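You operate a simulated robot arm through the tools that you are given. There is no shell and no other tool.

You are at the controls of a simulated robot arm. One attempt, no reset.

## Task
Wipe the brown smudge off the head block with the blue cleaning pad.
Fine: put the pad back, shut and latch the head cover, and leave the power off. Set down upright: blue cleaning pad. What is to be rubbed or washed off counts as gone when no trace of it is left.

It is judged by the outcome, as a careful person would: the job done as asked, and still so three seconds after it is handed in. It fails if anything else is knocked over, pushed out of place, dropped, spilled or broken. A push-on lid holds only when it is set on centred and level and pressed home; a screw cap is set on level and turned clockwise until tight.

## Robot
A 7-joint arm with a two-finger parallel gripper, fixed in place. Base frame: the origin is at the foot of the arm, x ahead of it, y to its left, z up. Units: m, rad, N and s.
Its first joint turns from -2.897 to 2.897 rad. Payload 4.4 kg.
The TCP is the grasp point between the finger pads, 0.023 m short of the fingertips. In the tool frame z runs along the fingers and y along their closing line. Largest opening 0.094 m; finger width 0.038, thickness 0.01; the body of the gripper, 0.054 by 0.096 m, starts 0.039 m behind the TCP.
Orientation is told as [roll, pitch, yaw] about the base's x, y, z axes, in that order, counted from this pose: with the fingers straight down and closing along the base's y, the tool's x points along the base's -x, its y along +y and its z along -z.

## Interface
- The arm moves only by the tool play_rows. Its argument "motion" is a list of rows, each a list of 7 numbers: the finger opening in cm, from 0 to 9.4, then the shift along the tool's x, y, z in cm, then the turn, a rotation vector about the tool's x, y, z in rad. In form: [[hand, tx, ty, tz, wx, wy, wz], ...]. A call has 1 to 20 rows; each row shifts and turns the commanded pose from where the row before left it, along the tool's axes as they then stand. Rows are played at 5 a second. More than 0.05 m and 0.15 rad between two rows, or a gripper value outside its range, and nothing of the call is played. Where a pose cannot be reached the arm comes as near as it can. A force on the tool above 90 N (or 10 N above the force at the start of the call, whichever is more), or a blocked arm, ends the call early, and 0.2 s more pass. The fingers move at their own pace (about 0.072 m/s each) and stop on an object; they squeeze with about 21 N. The grip force told is the motor's: it shows also when the fingers shut on nothing. Time passes only in rows, and 0.2 s behind the last, so rows that do not move let the fingers close. The reply holds the time, the measured pose of the TCP, the force on the tool along the base axes, the opening and the grip force, in the units named above and with some noise, with the torque about the TCP (base axes, N m) and any sound that the robot's microphone picked up.
- Cameras (640 x 400 px; columns grow to the right, rows downward): "scene" is fixed at [0.2189, -0.6509, 1.4212]; the picture's right is [0.37, -0.93, 0.00], its down [-0.50, -0.20, -0.85] and it looks along [0.79, 0.31, -0.53] (base axes); focal length 355 px, centre (320, 200). "wrist" rides on the gripper at [0.086, 0.016, -0.075] in the tool frame; the picture's right is [-0.18, 0.98, 0.00], its down [-0.58, -0.11, -0.81] and it looks along [-0.79, -0.15, 0.59] (tool axes); focal length 243 px, centre (320, 200).
- grab_frame(camera): a new picture of that camera. It takes no simulated time.
- pixel_to_xyz(camera, pixels): for up to 12 pixels [column, row] of the newest picture of that camera ("zoom" is the newest enlarged one), the place [x, y, z] in the base frame of the surface seen there, good to about 0.002 m. It takes no simulated time.
- enlarge(camera, box): a new picture of the part [left, top, right, bottom] of that camera's present view, enlarged. It takes no simulated time.
- finish_job(): hands the job in; it is judged then, once.

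Leave the gripper open and the arm clear of the work at the hand-in unless told otherwise.

The tools are called after ">>>" as name(argument=value, ...) on one line, values as JSON. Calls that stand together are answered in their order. play_rows: Moves the arm, as the interface text tells. Its arguments: {"type":"object","properties":{"motion":{"type":"array","items":{"type":"array","items":{"type":"number"}}}},"required":["motion"]} The other tools are called the same way: grab_frame (camera) takes a picture; pixel_to_xyz (camera, pixels) gives the place of the surface under pixels of a picture; enlarge (camera, box) takes an enlarged picture of a part of a camera's view; finish_job () hands the job in.

At the start:

```text
time_s: 0.0
position: [0.5921, -0.3733, 1.1616]
tool_rot: [-0.001, -0.001, 0.0]
ft_force: [0.1, -0.2, 1.0]
wrist_torque: [0.0, -0.02, 0.01]
grip_width: 0.094
grasp_force: 0.1
```

scene: 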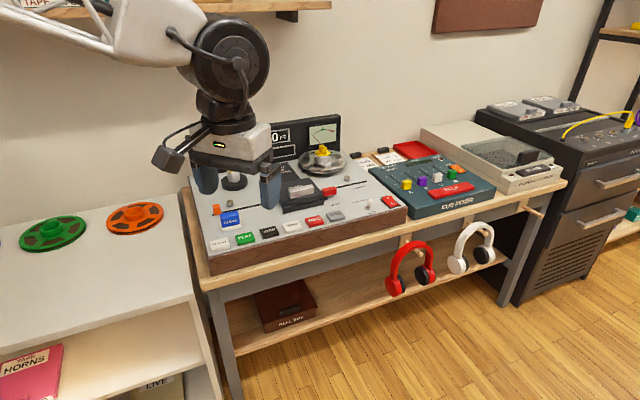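
wrist: 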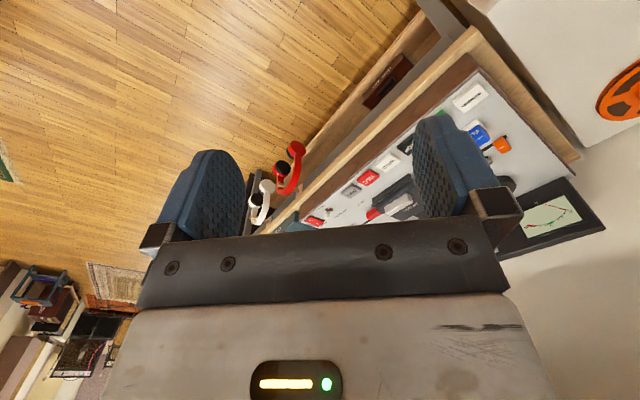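

I see a tape machine with a dark head cover, keys and a blue pad-like item near (230,218). I'll take enlarged pictures of the machine to understand it.

>>> enlarge(camera="scene", box=[180, 100, 420, 270])

>>> enlarge(camera="scene", box=[260, 150, 360, 215])

```text
2.35 times, centred on (300, 185) of scene
```

zoom: 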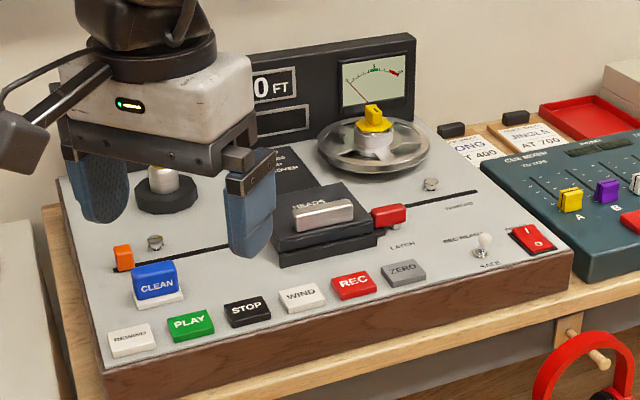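

```text
6.15 times, centred on (310, 182) of scene
```

zoom: 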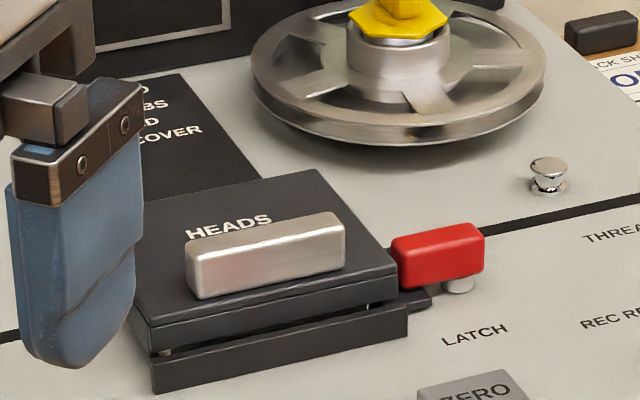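

The cover (dark, "HEADS") has a silver handle and a red latch at its right side. There is a text panel behind it, partly hidden by the arm. I'll get positions from the first zoom region.

>>> enlarge(camera="scene", box=[180, 100, 420, 270])

>>> pixel_to_xyz(camera="zoom", pixels=[[323, 212], [297, 218], [352, 210], [280, 240], [378, 228], [340, 185], [388, 213], [156, 270], [156, 290], [158, 297], [124, 255], [375, 115]])

```text
2.35 times, centred on (300, 185) of scene
```

zoom: 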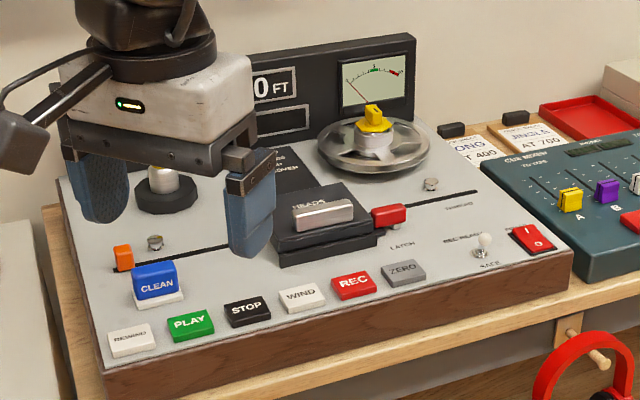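

```text
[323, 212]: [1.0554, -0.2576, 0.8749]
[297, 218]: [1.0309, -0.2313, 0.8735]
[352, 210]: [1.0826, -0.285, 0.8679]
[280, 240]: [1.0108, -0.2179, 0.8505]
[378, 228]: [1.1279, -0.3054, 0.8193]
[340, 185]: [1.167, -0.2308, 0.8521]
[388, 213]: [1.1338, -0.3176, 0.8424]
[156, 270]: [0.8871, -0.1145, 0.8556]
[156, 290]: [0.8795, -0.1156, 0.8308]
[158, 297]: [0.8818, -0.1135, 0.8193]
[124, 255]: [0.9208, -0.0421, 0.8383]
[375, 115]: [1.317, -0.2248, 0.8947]
```

I need the machine's layout. I'll query more points: keys, corners of the machine, latch, table edge.

>>> pixel_to_xyz(camera="zoom", pixels=[[132, 338], [190, 323], [246, 308], [300, 297], [354, 284], [403, 271], [105, 365], [570, 250], [470, 192], [345, 247], [432, 184], [530, 237]])

>>> pixel_to_xyz(camera="scene", pixels=[[210, 285], [400, 232], [560, 185], [210, 262], [295, 135], [340, 118], [290, 205], [281, 190], [329, 190], [338, 192], [300, 175], [52, 232]])

```text
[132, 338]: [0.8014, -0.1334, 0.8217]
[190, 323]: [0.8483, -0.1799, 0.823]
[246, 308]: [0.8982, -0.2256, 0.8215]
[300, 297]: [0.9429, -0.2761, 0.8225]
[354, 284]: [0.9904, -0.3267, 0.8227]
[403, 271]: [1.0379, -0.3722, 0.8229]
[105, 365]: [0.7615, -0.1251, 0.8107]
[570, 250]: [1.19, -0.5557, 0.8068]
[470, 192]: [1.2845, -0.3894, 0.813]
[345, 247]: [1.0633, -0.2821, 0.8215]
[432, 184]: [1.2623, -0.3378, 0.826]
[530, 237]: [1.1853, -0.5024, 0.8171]
```

```text
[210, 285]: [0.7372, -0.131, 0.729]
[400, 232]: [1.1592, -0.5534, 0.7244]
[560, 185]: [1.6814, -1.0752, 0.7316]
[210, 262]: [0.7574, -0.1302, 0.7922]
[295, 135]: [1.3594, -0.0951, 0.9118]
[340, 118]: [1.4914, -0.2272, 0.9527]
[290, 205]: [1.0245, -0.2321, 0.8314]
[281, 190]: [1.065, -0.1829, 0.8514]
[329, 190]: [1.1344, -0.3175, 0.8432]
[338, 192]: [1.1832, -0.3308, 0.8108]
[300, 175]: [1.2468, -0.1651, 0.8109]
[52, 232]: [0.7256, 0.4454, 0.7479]
```

The machine stands turned 45°: its "right" is base (1,-1)/√2 and its "back" is (1,1)/√2. The arm hides part of the instruction panel at about (300,160), so I'll move the gripper left (base +y), at height, and look again.

>>> play_rows(motion=[[9.4, 0, 4.5, 0, 0, 0, 0], [9.4, 0, 4.5, 0, 0, 0, 0], [9.4, 0, 4.5, 0, 0, 0, 0], [9.4, 0, 4.5, 0, 0, 0, 0], [9.4, 0, 4.5, 0, 0, 0, 0], [9.4, 0, 4.5, 0, 0, 0, 0], [9.4, 0, 4.5, 0, 0, 0, 0], [9.4, 0, 4.5, 0, 0, 0, 0], [9.4, 0, 4.5, 0, 0, 0, 0], [9.4, 0, 4.5, 0, 0, 0, 0], [9.4, 0, 4.5, 0, 0, 0, 0], [9.4, 0, 4.5, 0, 0, 0, 0]])

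>>> grab_frame(camera="scene")

>>> grab_frame(camera="wrist")

```text
time_s: 2.6
position: [0.5916, 0.1671, 1.1617]
tool_rot: [-0.001, 0.001, 0.001]
ft_force: [-0.6, 0.8, 0.5]
wrist_torque: [-0.03, -0.02, -0.03]
grip_width: 0.0941
grasp_force: 0.2
```

```text
taken
```

scene: 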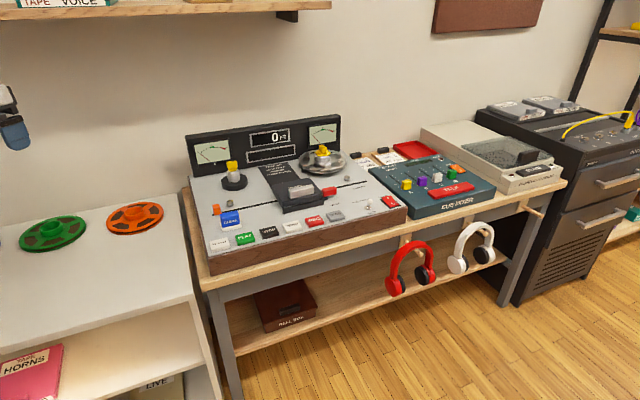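

```text
taken
```

wrist: 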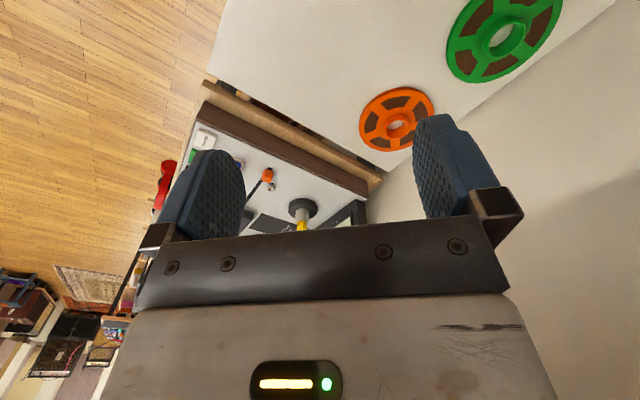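

The scene view is clear now. I'll enlarge the machine and its instruction panel to read it.

>>> enlarge(camera="scene", box=[240, 150, 350, 220])

>>> enlarge(camera="scene", box=[250, 155, 310, 193])

>>> enlarge(camera="scene", box=[200, 195, 260, 235])

>>> enlarge(camera="scene", box=[330, 170, 410, 220])

```text
5.71 times, centred on (295, 185) of scene
```

zoom: 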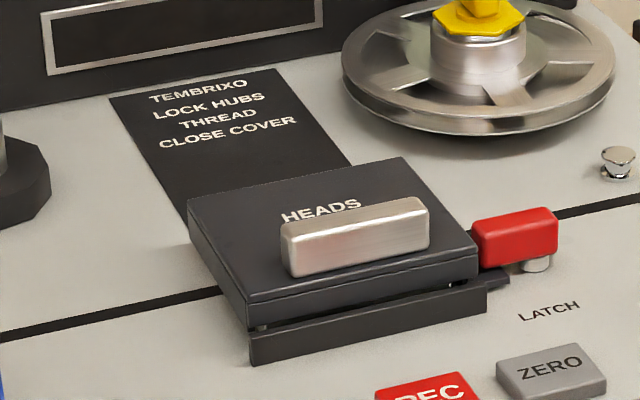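

```text
10.53 times, centred on (280, 174) of scene
```

zoom: 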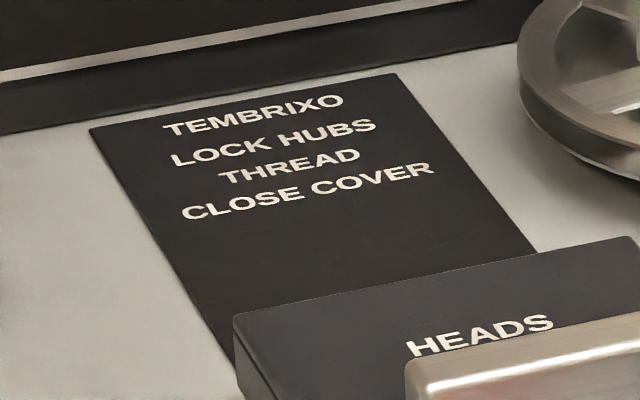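

```text
10.00 times, centred on (230, 215) of scene
```

zoom: 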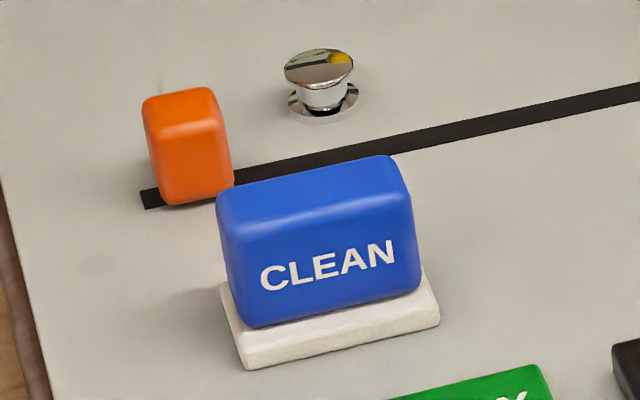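

```text
8.00 times, centred on (370, 195) of scene
```

zoom: 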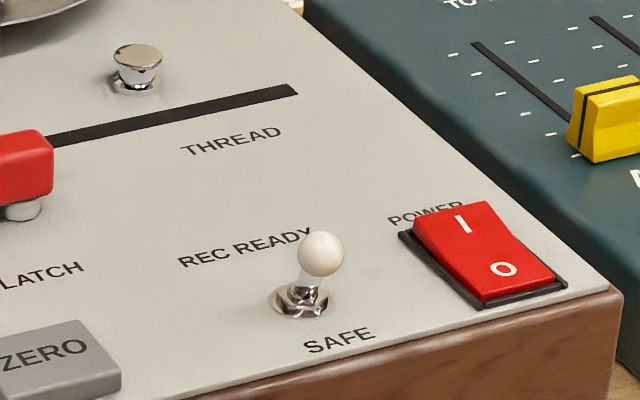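

The panel reads "LOCK HUBS, THREAD, CLOSE COVER". The pad is a blue block on a white felt base on the deck. Now I'll measure the cover, handle, latch and pad corners closely.

>>> enlarge(camera="scene", box=[240, 150, 350, 220])

>>> pixel_to_xyz(camera="zoom", pixels=[[190, 203], [248, 300], [476, 255], [400, 160], [250, 355], [486, 300], [285, 232], [425, 203], [292, 270], [427, 245], [248, 322], [475, 272]])

>>> pixel_to_xyz(camera="zoom", pixels=[[475, 225], [555, 212], [485, 265], [555, 245], [537, 264], [500, 283], [300, 228], [355, 215], [220, 260], [440, 170], [430, 325], [330, 340]])

>>> enlarge(camera="scene", box=[200, 195, 260, 235])

>>> pixel_to_xyz(camera="zoom", pixels=[[225, 205], [390, 165], [250, 240], [405, 205], [245, 318], [415, 285], [243, 362], [438, 318], [225, 290], [430, 285], [330, 355], [185, 100]])

```text
5.71 times, centred on (295, 185) of scene
```

zoom: 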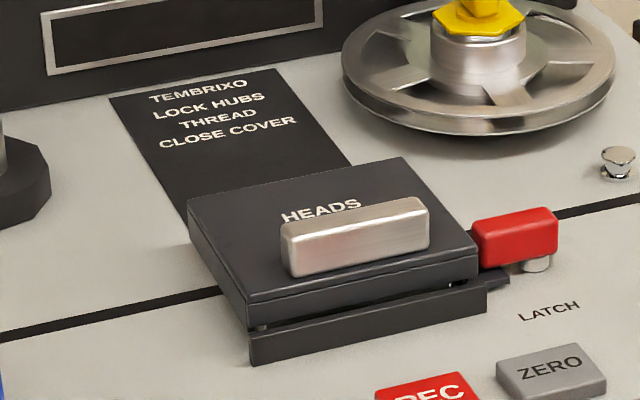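

```text
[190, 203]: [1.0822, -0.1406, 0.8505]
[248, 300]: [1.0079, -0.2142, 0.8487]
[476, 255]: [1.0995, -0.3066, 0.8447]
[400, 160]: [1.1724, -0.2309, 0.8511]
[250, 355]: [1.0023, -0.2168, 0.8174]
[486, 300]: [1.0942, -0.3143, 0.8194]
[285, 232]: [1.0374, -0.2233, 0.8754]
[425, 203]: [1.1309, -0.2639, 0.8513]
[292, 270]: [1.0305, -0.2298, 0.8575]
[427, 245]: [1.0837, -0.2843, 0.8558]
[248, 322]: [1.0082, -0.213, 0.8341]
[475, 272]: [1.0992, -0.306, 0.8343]
```

```text
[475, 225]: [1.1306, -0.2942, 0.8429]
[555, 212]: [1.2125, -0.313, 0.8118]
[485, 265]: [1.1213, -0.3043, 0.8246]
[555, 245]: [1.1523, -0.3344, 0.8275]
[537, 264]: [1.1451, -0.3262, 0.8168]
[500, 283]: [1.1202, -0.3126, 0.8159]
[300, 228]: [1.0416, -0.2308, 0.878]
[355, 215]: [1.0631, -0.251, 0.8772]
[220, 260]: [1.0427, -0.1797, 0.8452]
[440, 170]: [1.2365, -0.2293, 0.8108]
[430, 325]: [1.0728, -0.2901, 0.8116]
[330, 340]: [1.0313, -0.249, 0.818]
```

```text
10.00 times, centred on (230, 215) of scene
```

zoom: 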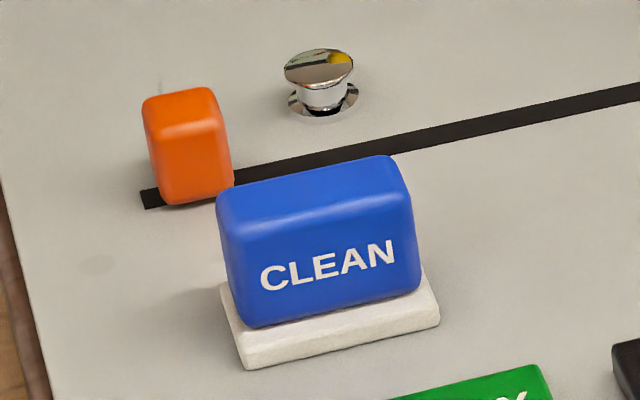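

```text
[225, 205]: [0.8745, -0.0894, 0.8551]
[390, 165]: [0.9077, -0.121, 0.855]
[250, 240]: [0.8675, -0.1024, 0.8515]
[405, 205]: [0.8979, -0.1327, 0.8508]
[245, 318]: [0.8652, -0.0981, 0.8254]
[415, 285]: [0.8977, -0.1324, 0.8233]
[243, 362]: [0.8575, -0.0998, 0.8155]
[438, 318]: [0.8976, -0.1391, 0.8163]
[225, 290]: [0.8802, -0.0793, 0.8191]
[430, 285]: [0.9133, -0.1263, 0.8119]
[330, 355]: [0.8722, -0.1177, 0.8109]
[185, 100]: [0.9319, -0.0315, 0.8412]
```

From these: cover spans 0.13 × 0.105 m with top at z≈0.851, hinge presumably at its rear edge, handle along the front edge (z to 0.878), and the red latch sits just right of it on a post. I'll bring the wrist camera over (TCP about (0.88,-0.25,1.06)) for a closer look at the latch.

>>> play_rows(motion=[[9.4, -2.4, -3.5, 0.8, 0, 0, 0], [9.4, -2.4, -3.5, 0.8, 0, 0, 0], [9.4, -2.4, -3.5, 0.8, 0, 0, 0], [9.4, -2.4, -3.5, 0.8, 0, 0, 0], [9.4, -2.4, -3.5, 0.8, 0, 0, 0], [9.4, -2.4, -3.5, 0.8, 0, 0, 0], [9.4, -2.4, -3.5, 0.8, 0, 0, 0], [9.4, -2.4, -3.5, 0.8, 0, 0, 0], [9.4, -2.4, -3.5, 0.8, 0, 0, 0], [9.4, -2.4, -3.5, 0.8, 0, 0, 0], [9.4, -2.4, -3.5, 0.8, 0, 0, 0], [9.4, -2.4, -3.5, 0.8, 0, 0, 0]])

>>> grab_frame(camera="wrist")

>>> grab_frame(camera="scene")

```text
time_s: 5.2
position: [0.8789, -0.2536, 1.0673]
tool_rot: [-0.001, -0.002, 0.0]
ft_force: [-0.5, 0.2, -0.3]
wrist_torque: [0.03, -0.01, 0.0]
grip_width: 0.0938
grasp_force: 0.1
```

```text
taken
```

wrist: 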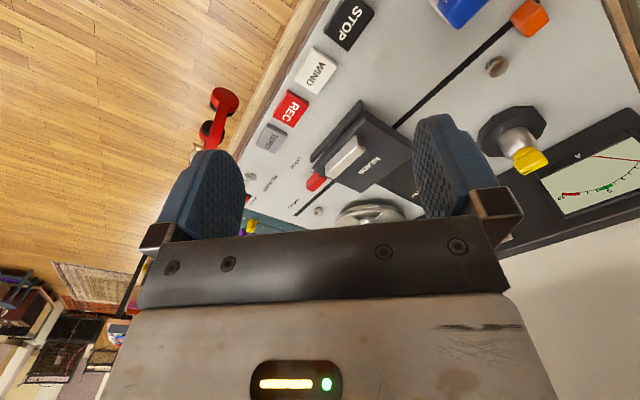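

```text
taken
```

scene: 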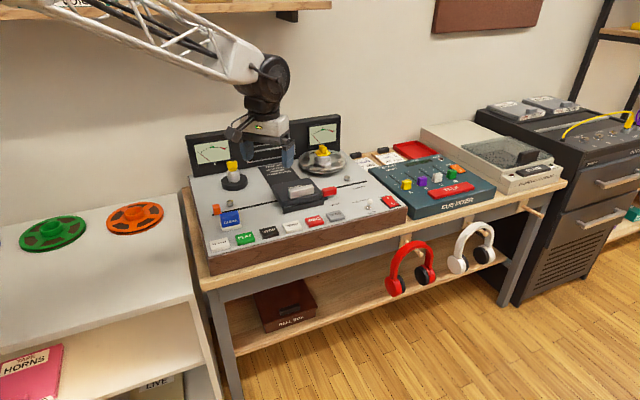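

The wrist view shows the cover at (365,150) and latch at (316,181). I'll enlarge that.

>>> enlarge(camera="wrist", box=[270, 90, 430, 220])

>>> enlarge(camera="scene", box=[315, 178, 347, 198])

```text
3.08 times, centred on (350, 155) of wrist
```

zoom: 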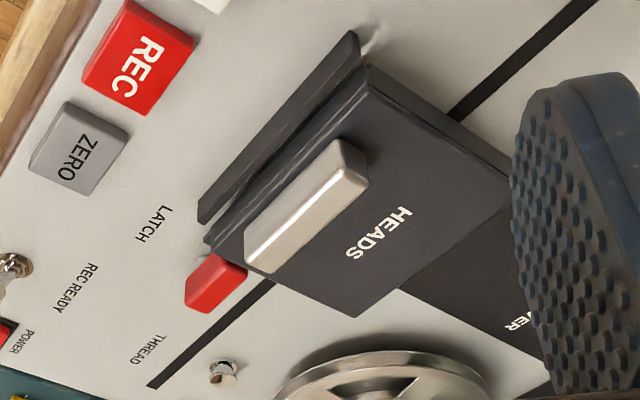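

```text
16.00 times, centred on (331, 188) of scene
```

zoom: 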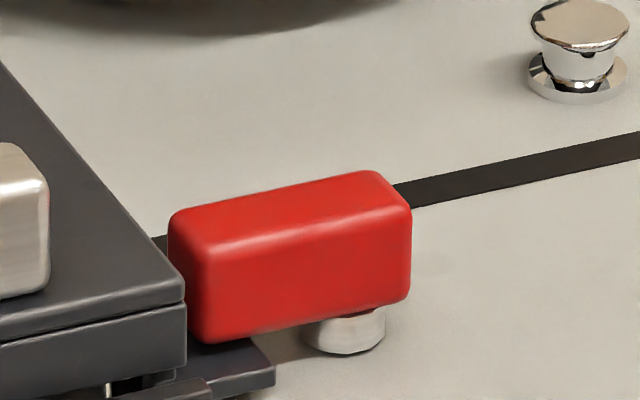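

The red block sits on a silver post with its left end over a dark tongue of the cover, which looks like a turn latch. It lies at about 1.17 m from the base axis, so I need an outward tilt. I'll test this in free air: turn to heading -15°, tilt the fingers outward by 0.78 rad, staying at height.

>>> play_rows(motion=[[9.4, 0, 0, 0, 0, 0, 0.13], [9.4, 0, 0, 0, 0, 0, 0.13], [0, 0, 0, 0, 0, -0.13, 0], [0, 0, 0, 0, 0, -0.13, 0], [0, 0, 0, 0, 0, -0.13, 0], [0, 0, 0, 0, 0, -0.13, 0], [0, 0, 0, 0, 0, -0.13, 0], [0, 0, 0, 0, 0, -0.13, 0], [0, 0, 0, 0, 0, 0, 0]])

>>> grab_frame(camera="scene")

```text
time_s: 7.2
position: [0.8792, -0.2533, 1.0663]
tool_rot: [0.001, -0.781, -0.26]
ft_force: [0.2, -0.6, 0.1]
wrist_torque: [-0.01, 0.01, 0.04]
grip_width: 0.0001
grasp_force: 20.8
```

```text
taken
```

scene: 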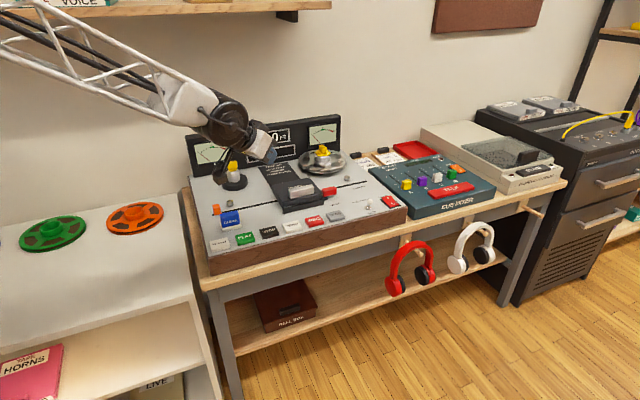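

The tilt works (pitch -0.78). Now I test the reach outward at height: to about (1.13,-0.32,1.00).

>>> play_rows(motion=[[0, -2.04, 0, 3.22, 0, 0, 0], [0, -2.04, 0, 3.22, 0, 0, 0], [0, -2.04, 0, 3.22, 0, 0, 0], [0, -2.04, 0, 3.22, 0, 0, 0], [0, -2.04, 0, 3.22, 0, 0, 0], [0, -2.04, 0, 3.22, 0, 0, 0], [0, -2.04, 0, 3.22, 0, 0, 0]])

>>> grab_frame(camera="scene")

>>> grab_frame(camera="wrist")

```text
time_s: 8.8
position: [1.1277, -0.3217, 1.0075]
tool_rot: [0.001, -0.783, -0.258]
ft_force: [0.3, 0.4, 0.6]
wrist_torque: [0.02, 0.03, 0.04]
grip_width: 0.0001
grasp_force: 20.3
```

```text
taken
```

scene: 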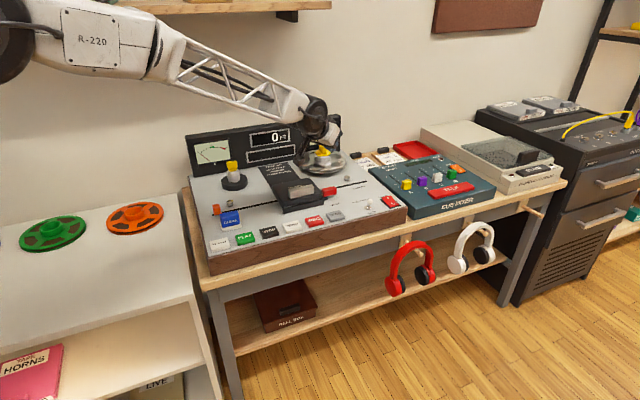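

```text
taken
```

wrist: 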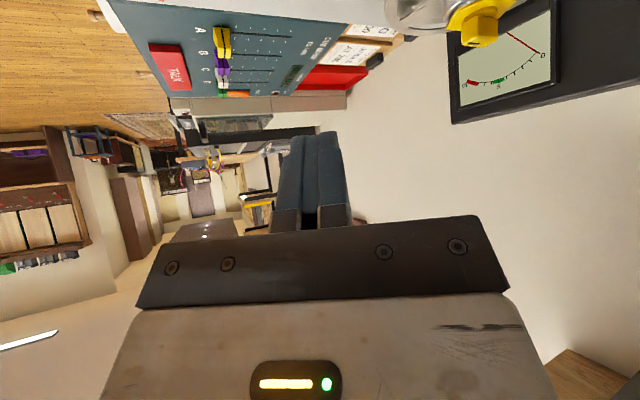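

Reach is fine at 1.17 m with this tilt. I'd like a steeper tool at the latch, so I'll go down to z≈0.94 and reduce the tilt in steps, reading whether the arm keeps its place.

>>> play_rows(motion=[[0, 2.4, 0, 2.4, 0, 0, 0], [0, 2.4, 0, 2.4, 0, 0, 0], [0, 0, 0, 0, 0, 0.13, 0], [0, 0, 0, 0, 0, 0.13, 0], [0, 0, 0, 0, 0, 0.13, 0], [0, 0, 0, 0, 0, 0, 0]])

```text
time_s: 10.2
position: [1.1295, -0.3203, 0.9381]
tool_rot: [0.0, -0.39, -0.26]
ft_force: [-0.5, 0.1, 0.0]
wrist_torque: [0.0, 0.03, -0.03]
grip_width: 0.0
grasp_force: 21.3
```

Still reached with tilt 0.39. I'll reduce further to see the limit.

>>> play_rows(motion=[[0, 0, 0, 0, 0, 0.13, 0], [0, 0, 0, 0, 0, 0.13, 0], [0, 0, 0, 0, 0, 0, 0]])

```text
time_s: 11.0
position: [1.1292, -0.3201, 0.9372]
tool_rot: [0.0, -0.129, -0.26]
ft_force: [0.2, -0.1, -0.1]
wrist_torque: [0.03, 0.0, 0.03]
grip_width: 0.0
grasp_force: 21.2
```

Reached nearly vertical too. I'll go fully vertical and check again.

>>> play_rows(motion=[[0, 0, 0, 0, 0, 0.13, 0], [0, 0, 0, 0, 0, 0, 0]])

>>> grab_frame(camera="scene")

>>> grab_frame(camera="wrist")

```text
time_s: 11.6
position: [1.1304, -0.3204, 0.9381]
tool_rot: [0.001, 0.001, -0.26]
ft_force: [0.3, -0.1, -0.4]
wrist_torque: [0.0, -0.01, 0.02]
grip_width: 0.0
grasp_force: 21.5
```

```text
taken
```

scene: 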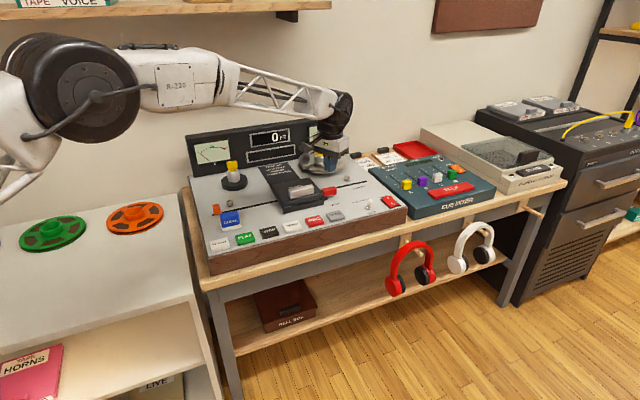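

```text
taken
```

wrist: 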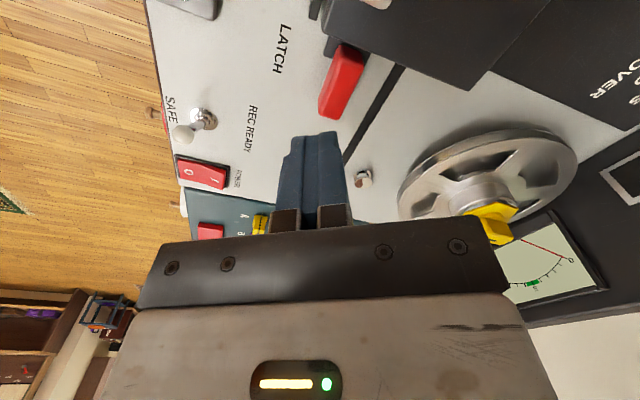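

The vertical pose is reachable here (TCP (1.13,-0.32,0.938)). In the wrist view the latch is right beside the fingers at (343,80). Let me zoom in on both views.

>>> enlarge(camera="wrist", box=[260, 0, 440, 140])

>>> enlarge(camera="scene", box=[270, 130, 370, 215])

```text
2.86 times, centred on (350, 70) of wrist
```

zoom: 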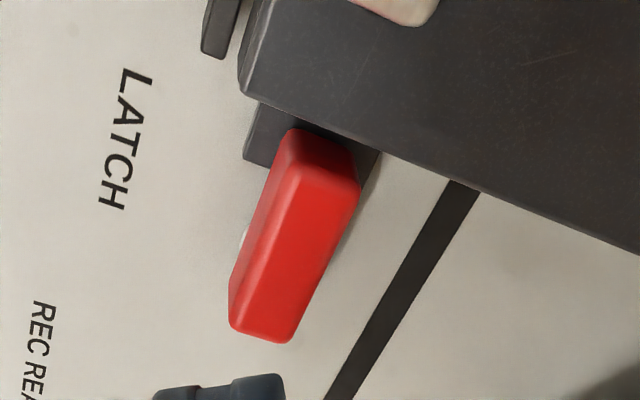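

```text
4.71 times, centred on (320, 172) of scene
```

zoom: 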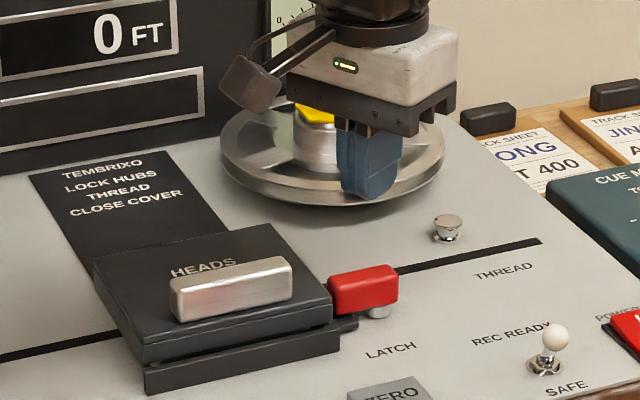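

The latch block lies over the dark tongue, so the cover is latched now. I'll measure the latch, tongue and cover edge from this wrist zoom.

>>> enlarge(camera="wrist", box=[260, 0, 440, 140])

>>> pixel_to_xyz(camera="zoom", pixels=[[298, 135], [348, 175], [295, 330], [245, 315], [300, 190], [330, 190], [255, 290], [240, 240], [250, 150], [300, 115], [370, 165], [480, 190]])

>>> pixel_to_xyz(camera="zoom", pixels=[[320, 240], [275, 290], [265, 325], [350, 200], [250, 90], [258, 110], [215, 50], [300, 260]])

```text
2.86 times, centred on (350, 70) of wrist
```

zoom: 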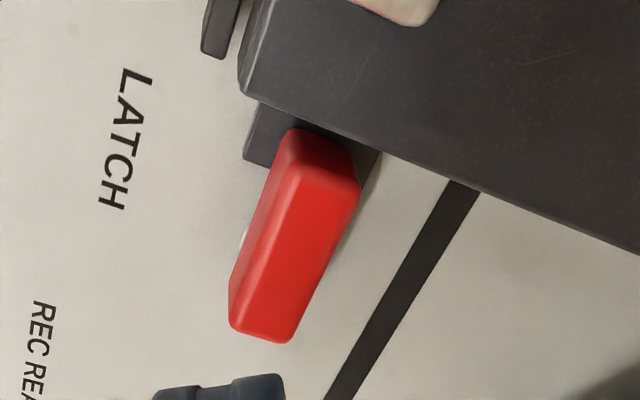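

```text
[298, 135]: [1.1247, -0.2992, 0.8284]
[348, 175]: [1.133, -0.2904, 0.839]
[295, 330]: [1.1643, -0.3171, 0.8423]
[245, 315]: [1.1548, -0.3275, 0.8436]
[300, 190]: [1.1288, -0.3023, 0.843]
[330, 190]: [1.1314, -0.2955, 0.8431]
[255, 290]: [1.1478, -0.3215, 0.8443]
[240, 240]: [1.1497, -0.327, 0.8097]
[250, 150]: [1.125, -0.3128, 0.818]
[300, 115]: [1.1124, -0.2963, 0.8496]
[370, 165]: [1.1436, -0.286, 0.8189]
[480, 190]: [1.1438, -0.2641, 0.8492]
```

```text
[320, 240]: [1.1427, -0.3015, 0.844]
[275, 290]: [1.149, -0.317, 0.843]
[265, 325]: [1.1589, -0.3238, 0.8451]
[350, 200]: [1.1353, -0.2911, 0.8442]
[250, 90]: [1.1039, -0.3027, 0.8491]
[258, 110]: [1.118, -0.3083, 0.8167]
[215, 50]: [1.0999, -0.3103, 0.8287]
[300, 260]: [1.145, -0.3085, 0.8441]
```

Latch block: u 1.007–1.050, v 0.583–0.598, top z 0.844; pivot post near (1.152,-0.316). Plan: turn the tool so the fingers close along the machine's depth, straddle the block above the post, and turn it. First I align above it with the fingers 5 cm open.

>>> play_rows(motion=[[5, 0, 0, 0, 0, 0, 0.1312], [5, 0, 0, 0, 0, 0, 0.1312], [5, 0, 0, 0, 0, 0, 0.1312], [5, 0, 0, 0, 0, 0, 0.1312], [5, -1.21, 1.82, 0, 0, 0, 0], [5, 0, 0, 2.5, 0, 0, 0], [5, 0, 0, 2.0, 0, 0, 0], [5, 0, 0, 0, 0, 0, 0]])

>>> grab_frame(camera="wrist")

>>> enlarge(camera="scene", box=[270, 130, 370, 215])

```text
time_s: 13.4
position: [1.1522, -0.3157, 0.8919]
tool_rot: [0.0, 0.001, -0.787]
ft_force: [0.8, -0.9, 0.4]
wrist_torque: [-0.03, -0.06, 0.01]
grip_width: 0.0499
grasp_force: 0.1
```

```text
taken
```

wrist: 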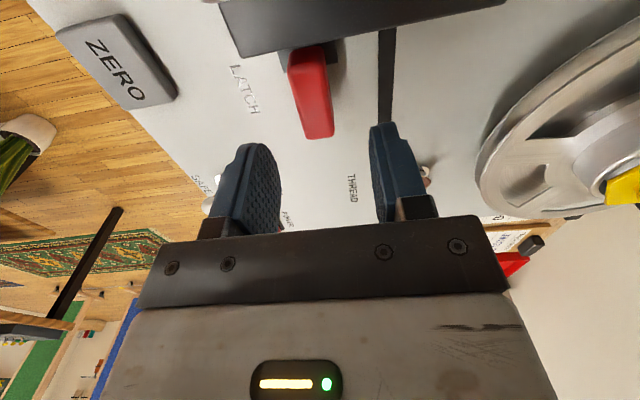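

```text
4.71 times, centred on (320, 172) of scene
```

zoom: 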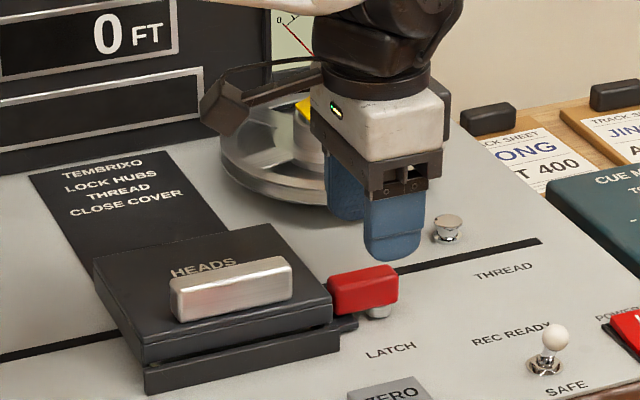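

The fingers straddle the block's line. I descend to TCP z≈0.846 (tips ≈0.823, deck 0.811).

>>> play_rows(motion=[[5, 0, 0, 1.5, 0, 0, 0], [5, 0, 0, 1.5, 0, 0, 0], [5, 0, 0, 1.5, 0, 0, 0], [5, 0, 0, 0, 0, 0, 0]])

>>> grab_frame(camera="wrist")

>>> enlarge(camera="scene", box=[270, 130, 370, 215])

```text
time_s: 14.4
position: [1.1534, -0.3176, 0.8478]
tool_rot: [0.0, 0.001, -0.787]
ft_force: [0.5, -0.2, 0.1]
wrist_torque: [-0.03, -0.04, 0.05]
grip_width: 0.0503
grasp_force: 0.1
```

```text
taken
```

wrist: 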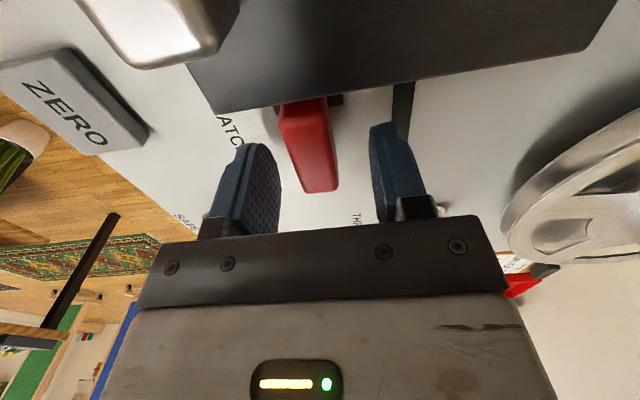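

```text
4.71 times, centred on (320, 172) of scene
```

zoom: 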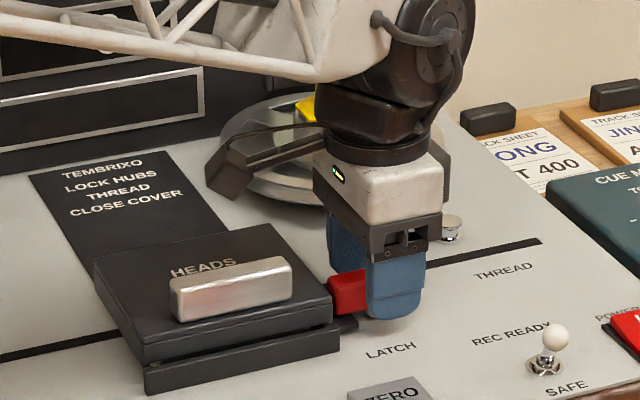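

The tips straddle the block over its post. Closing the fingers now.

>>> play_rows(motion=[[3, 0, 0, 0, 0, 0, 0], [0.5, 0, 0, 0, 0, 0, 0], [0.5, 0, 0, 0, 0, 0, 0], [0.5, 0, 0, 0, 0, 0, 0]])

>>> grab_frame(camera="wrist")

```text
time_s: 15.4
position: [1.1535, -0.3195, 0.8486]
tool_rot: [-0.001, 0.001, -0.785]
ft_force: [-33.6, -19.8, 4.3]
wrist_torque: [0.73, 1.16, -0.04]
grip_width: 0.0199
grasp_force: 45.2
```

```text
taken
```

wrist: 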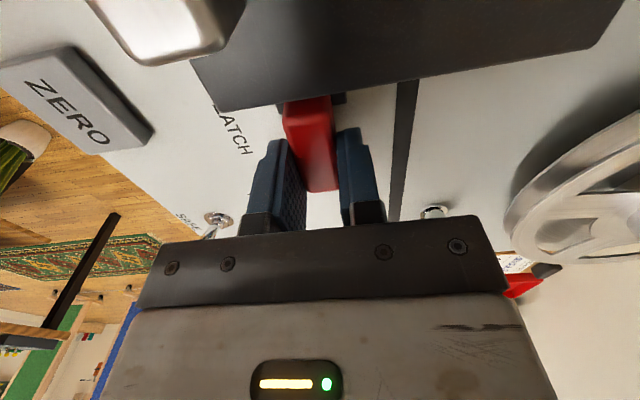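

The block is gripped (19.9 mm wide), but a 39 N sideways pull shows the block sits a little in front of my position. I shift toward the front by 2–3 mm to relieve it.

>>> play_rows(motion=[[0.5, 0, -0.2, 0, 0, 0, 0], [0.5, 0, 0, 0, 0, 0, 0]])

```text
time_s: 16.0
position: [1.151, -0.3187, 0.8463]
tool_rot: [0.0, -0.001, -0.784]
ft_force: [22.1, -29.0, -14.0]
wrist_torque: [-0.57, -0.41, 0.01]
grip_width: 0.0197
grasp_force: 44.3
```

Sideways force in the depth direction is gone, but there's still some along the length. I'll let it settle and read again.

>>> play_rows(motion=[[0.5, 0, 0, 0, 0, 0, 0], [0.5, 0, 0, 0, 0, 0, 0], [0.5, 0, 0, 0, 0, 0, 0]])

```text
time_s: 16.8
position: [1.1512, -0.3183, 0.8484]
tool_rot: [0.001, -0.001, -0.787]
ft_force: [25.8, -27.0, -13.2]
wrist_torque: [-0.36, -0.33, 0.02]
grip_width: 0.0198
grasp_force: 45.4
```

There's a residual 37 N along the block. I'll open, re-settle at this corrected place and grip again so the grip isn't preloaded.

>>> play_rows(motion=[[4, 0, 0, 0, 0, 0, 0], [4, 0, 0, 0, 0, 0, 0], [4, 0, 0, 0, 0, 0, 0]])

>>> grab_frame(camera="wrist")

```text
time_s: 17.6
position: [1.1511, -0.3177, 0.8467]
tool_rot: [0.001, 0.001, -0.786]
ft_force: [-0.2, 0.3, 0.5]
wrist_torque: [0.04, 0.01, 0.01]
grip_width: 0.04
grasp_force: 0.1
```

```text
taken
```

wrist: 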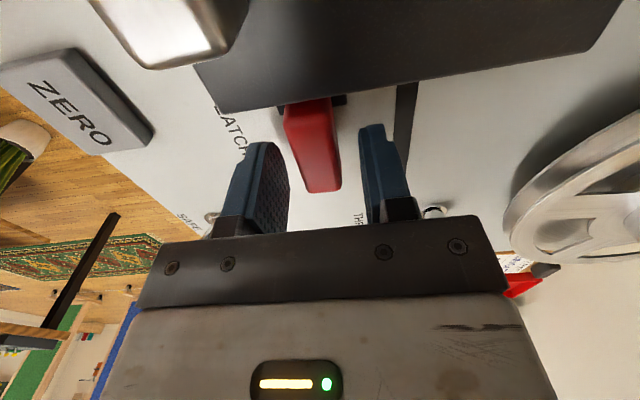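

Free now at the corrected place. Gripping again.

>>> play_rows(motion=[[2.4, 0, 0, 0, 0, 0, 0], [1.5, 0, 0, 0, 0, 0, 0], [1.5, 0, 0, 0, 0, 0, 0], [1.5, 0, 0, 0, 0, 0, 0]])

```text
time_s: 18.6
position: [1.1509, -0.3177, 0.8483]
tool_rot: [0.001, -0.002, -0.786]
ft_force: [1.8, 0.6, -0.4]
wrist_torque: [0.28, 0.25, 0.02]
grip_width: 0.0198
grasp_force: 45.5
```

A clean grip with no side load. Now a small trial turn of 0.1 rad counter-clockwise (from above), watching the torque.

>>> play_rows(motion=[[1.5, 0, 0, 0, 0, 0, -0.05], [1.5, 0, 0, 0, 0, 0, -0.05], [1.5, 0, 0, 0, 0, 0, 0]])

>>> enlarge(camera="wrist", box=[220, 50, 440, 240])

```text
time_s: 19.4
position: [1.151, -0.318, 0.8474]
tool_rot: [-0.002, -0.001, -0.685]
ft_force: [11.3, -5.9, -3.7]
wrist_torque: [0.07, -0.1, 0.02]
grip_width: 0.0197
grasp_force: 45.2
```

```text
2.11 times, centred on (330, 145) of wrist
```

zoom: 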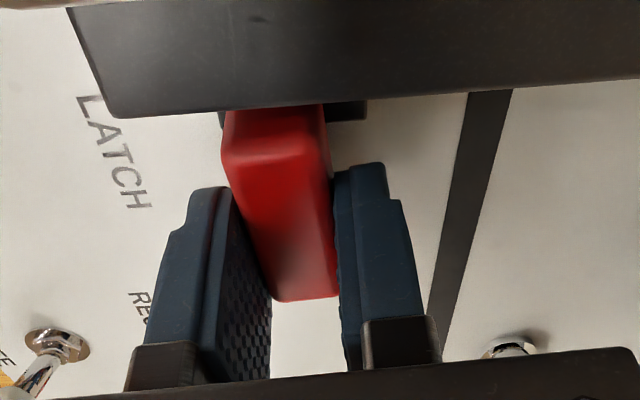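

Low torque, so it turns or slips freely. I'll turn 0.3 rad more the same way and look whether the block follows.

>>> play_rows(motion=[[1.5, 0, 0, 0, 0, 0, -0.08], [1.5, 0, 0, 0, 0, 0, -0.08], [1.5, 0, 0, 0, 0, 0, -0.08], [1.5, 0, 0, 0, 0, 0, -0.08], [1.5, 0, 0, 0, 0, 0, 0]])

>>> enlarge(camera="wrist", box=[220, 50, 440, 240])

>>> enlarge(camera="scene", box=[270, 150, 370, 215])

```text
time_s: 20.6
position: [1.1504, -0.3196, 0.8478]
tool_rot: [0.0, 0.0, -0.364]
ft_force: [25.6, -36.5, -14.5]
wrist_torque: [-0.4, -0.58, -0.09]
grip_width: 0.0197
grasp_force: 45.2
```

```text
2.11 times, centred on (330, 145) of wrist
```

zoom: 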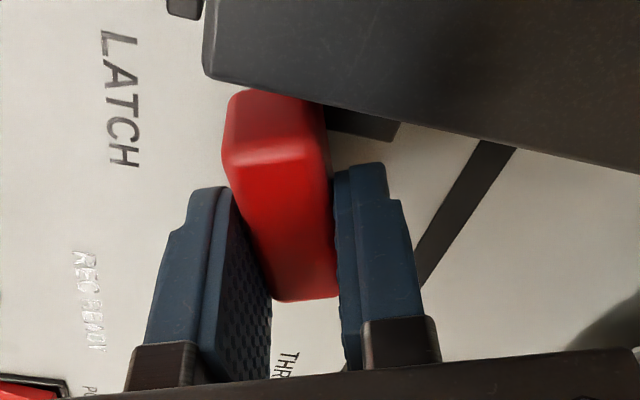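

```text
6.15 times, centred on (320, 182) of scene
```

zoom: 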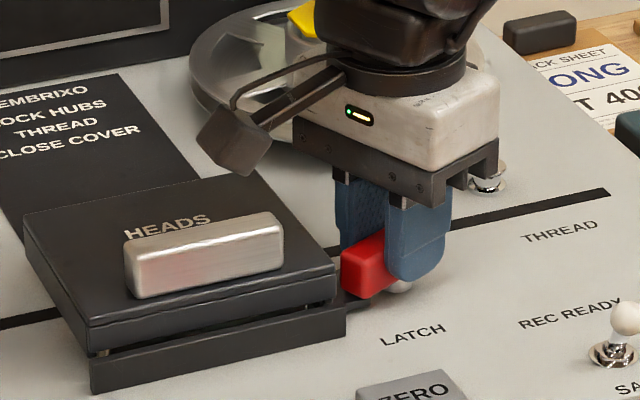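

The block follows: its left end swings to the front. A side force builds up (44 N along the machine's right), since my turning centre is a few mm off the post. I relieve it by shifting 2 mm that way, then read.

>>> play_rows(motion=[[1.5, -0.18, -0.08, 0, 0, 0, 0], [1.5, 0, 0, 0, 0, 0, 0]])

```text
time_s: 21.2
position: [1.149, -0.32, 0.8477]
tool_rot: [-0.002, 0.003, -0.367]
ft_force: [-48.3, -15.5, 3.5]
wrist_torque: [0.32, 0.62, -0.13]
grip_width: 0.0202
grasp_force: 44.9
```

Forces change sign quickly (about 30 N per mm), so a tight grip is touchy. Better: loosen the fingers to 2.6 cm and turn the block like a fork with some play.

>>> play_rows(motion=[[2.6, 0, 0, 0, 0, 0, 0], [2.6, 0, 0, 0, 0, 0, 0], [2.6, 0.1, -0.05, 0, 0, 0, 0], [2.6, 0, 0, 0, 0, 0, -0.1], [2.6, 0, 0, 0, 0, 0, -0.1], [2.6, 0, 0, 0, 0, 0, 0]])

>>> enlarge(camera="wrist", box=[220, 50, 440, 240])

```text
time_s: 22.6
position: [1.1506, -0.3189, 0.8488]
tool_rot: [-0.001, 0.0, -0.164]
ft_force: [0.0, 0.2, 0.0]
wrist_torque: [0.01, 0.01, 0.0]
grip_width: 0.0263
grasp_force: 0.1
```

```text
2.11 times, centred on (330, 145) of wrist
```

zoom: 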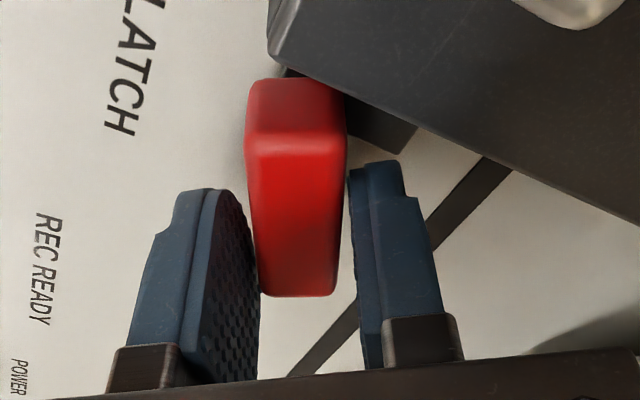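

Free of force; the block keeps its angle. Now I continue turning the fork in steps.

>>> play_rows(motion=[[2.6, 0, 0, 0, 0, 0, -0.12], [2.6, 0, 0, 0, 0, 0, -0.12], [2.6, 0, 0, 0, 0, 0, -0.12], [2.6, 0, 0, 0, 0, 0, 0]])

>>> enlarge(camera="wrist", box=[220, 50, 440, 240])

```text
time_s: 23.6
position: [1.1507, -0.3184, 0.8493]
tool_rot: [0.0, -0.001, 0.195]
ft_force: [0.5, -1.9, -0.2]
wrist_torque: [-0.02, -0.01, 0.01]
grip_width: 0.0267
grasp_force: 1.0
```

```text
2.11 times, centred on (330, 145) of wrist
```

zoom: 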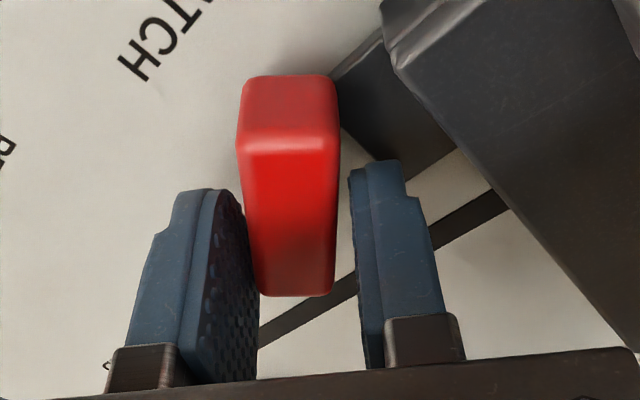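

The block follows with almost no force, and its end is now leaving the tongue. Continuing to about a quarter turn.

>>> play_rows(motion=[[2.6, 0, 0, 0, 0, 0, -0.12], [2.6, 0, 0, 0, 0, 0, -0.12], [2.6, 0, 0, 0, 0, 0, -0.12], [2.6, 0, 0, 0, 0, 0, -0.12], [2.6, 0, 0, 0, 0, 0, -0.1], [2.6, 0, 0, 0, 0, 0, 0]])

>>> enlarge(camera="wrist", box=[220, 50, 440, 240])

>>> enlarge(camera="scene", box=[270, 150, 370, 215])

```text
time_s: 25.0
position: [1.1506, -0.3194, 0.8478]
tool_rot: [-0.001, 0.002, 0.776]
ft_force: [0.0, 0.3, 0.0]
wrist_torque: [-0.01, 0.0, 0.01]
grip_width: 0.026
grasp_force: 0.1
```

```text
2.11 times, centred on (330, 145) of wrist
```

zoom: 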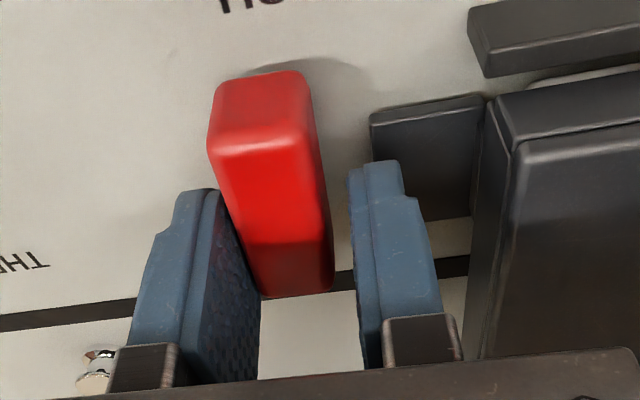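

```text
6.15 times, centred on (320, 182) of scene
```

zoom: 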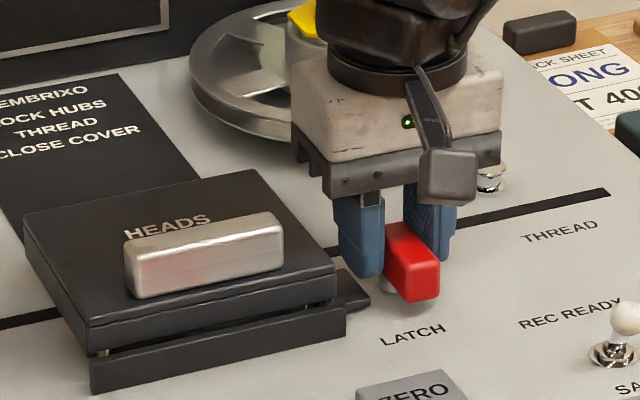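

The latch now points to the front, clear of the tongue. I lift straight up and look at the result.

>>> play_rows(motion=[[2.8, 0, 0, -1.5, 0, 0, 0], [2.8, 0, 0, -3.5, 0, 0, 0], [9.4, 0, 0, -4.0, 0, 0, 0], [9.4, 0, 0, -3.0, 0, 0, 0], [9.4, 0, 0, 0, 0, 0, 0]])

>>> enlarge(camera="scene", box=[240, 140, 360, 220])

>>> grab_frame(camera="wrist")

```text
time_s: 26.2
position: [1.1518, -0.3202, 0.971]
tool_rot: [0.002, 0.0, 0.774]
ft_force: [-0.7, -0.6, -0.6]
wrist_torque: [-0.01, -0.01, 0.0]
grip_width: 0.094
grasp_force: 0.1
```

```text
5.00 times, centred on (300, 180) of scene
```

zoom: 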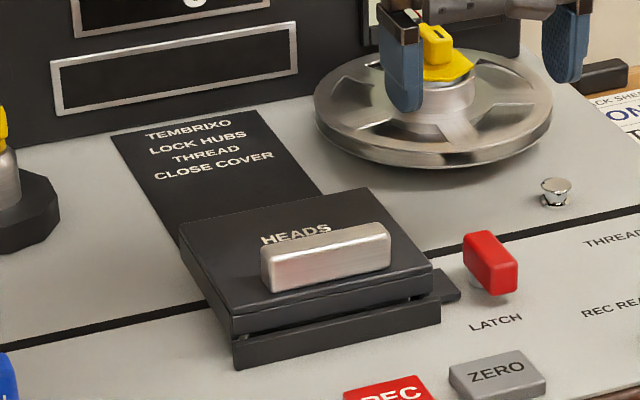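

```text
taken
```

wrist: 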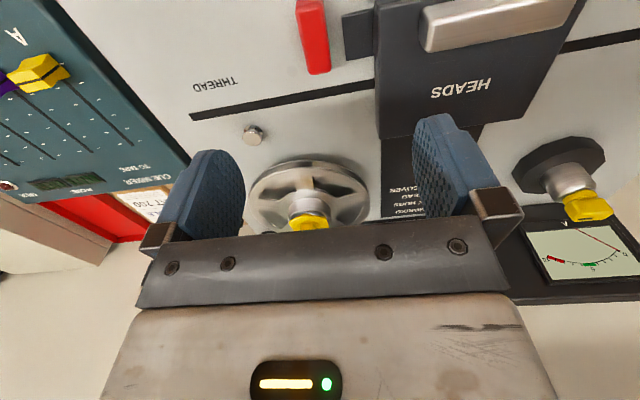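

The latch is turned off. Now I move in front of and above the cover to see the handle squarely.

>>> play_rows(motion=[[9.4, 2.2, 2.8, 0, 0, 0, -0.011], [9.4, 2.2, 2.8, 0, 0, 0, 0], [9.4, 2.2, 2.8, 0, 0, 0, 0], [9.4, 2.2, 2.8, 0, 0, 0, 0], [9.4, 0, 0, 0, 0, 0, 0]])

>>> grab_frame(camera="wrist")

>>> enlarge(camera="wrist", box=[240, 60, 420, 220])

```text
time_s: 27.4
position: [1.0082, -0.3037, 0.9701]
tool_rot: [-0.001, -0.001, 0.785]
ft_force: [0.2, 0.2, 0.0]
wrist_torque: [-0.03, -0.01, 0.01]
grip_width: 0.094
grasp_force: 0.0
```

```text
taken
```

wrist: 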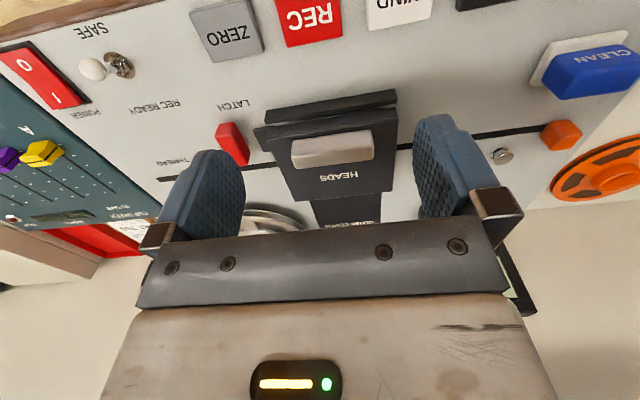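

```text
2.50 times, centred on (330, 140) of wrist
```

zoom: 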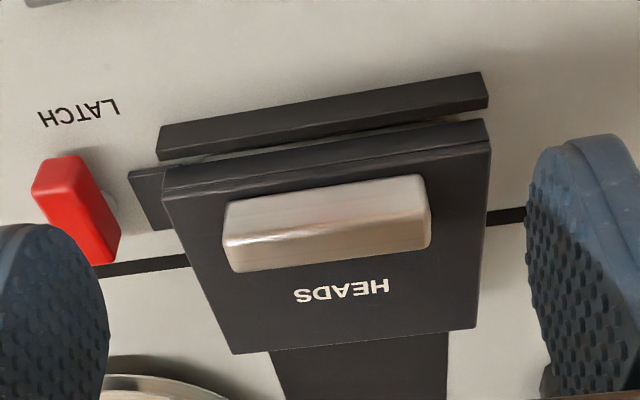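

I have a clear view of the handle between the fingers. I'll measure its edges precisely.

>>> pixel_to_xyz(camera="zoom", pixels=[[227, 240], [230, 215], [428, 225], [420, 185], [245, 265], [425, 245], [330, 200], [330, 225], [330, 250], [335, 262], [165, 190], [488, 125]])

>>> pixel_to_xyz(camera="zoom", pixels=[[235, 348], [476, 322], [355, 335], [340, 160], [340, 175], [225, 225], [432, 210], [230, 262]])

```text
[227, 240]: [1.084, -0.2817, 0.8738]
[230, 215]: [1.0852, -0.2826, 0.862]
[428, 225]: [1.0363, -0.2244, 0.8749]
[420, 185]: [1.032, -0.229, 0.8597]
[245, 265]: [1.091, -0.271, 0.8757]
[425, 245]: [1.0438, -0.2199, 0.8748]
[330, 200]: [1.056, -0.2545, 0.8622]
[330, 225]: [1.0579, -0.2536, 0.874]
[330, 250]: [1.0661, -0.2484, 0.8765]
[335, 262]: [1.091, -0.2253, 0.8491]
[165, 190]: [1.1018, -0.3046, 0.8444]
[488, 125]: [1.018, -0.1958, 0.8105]
```

```text
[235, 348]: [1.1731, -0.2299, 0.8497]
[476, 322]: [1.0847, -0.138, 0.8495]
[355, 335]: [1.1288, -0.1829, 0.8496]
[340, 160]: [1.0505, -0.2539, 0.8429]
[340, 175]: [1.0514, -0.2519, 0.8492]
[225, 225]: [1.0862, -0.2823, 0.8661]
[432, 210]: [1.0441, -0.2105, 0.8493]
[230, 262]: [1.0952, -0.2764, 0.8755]
```

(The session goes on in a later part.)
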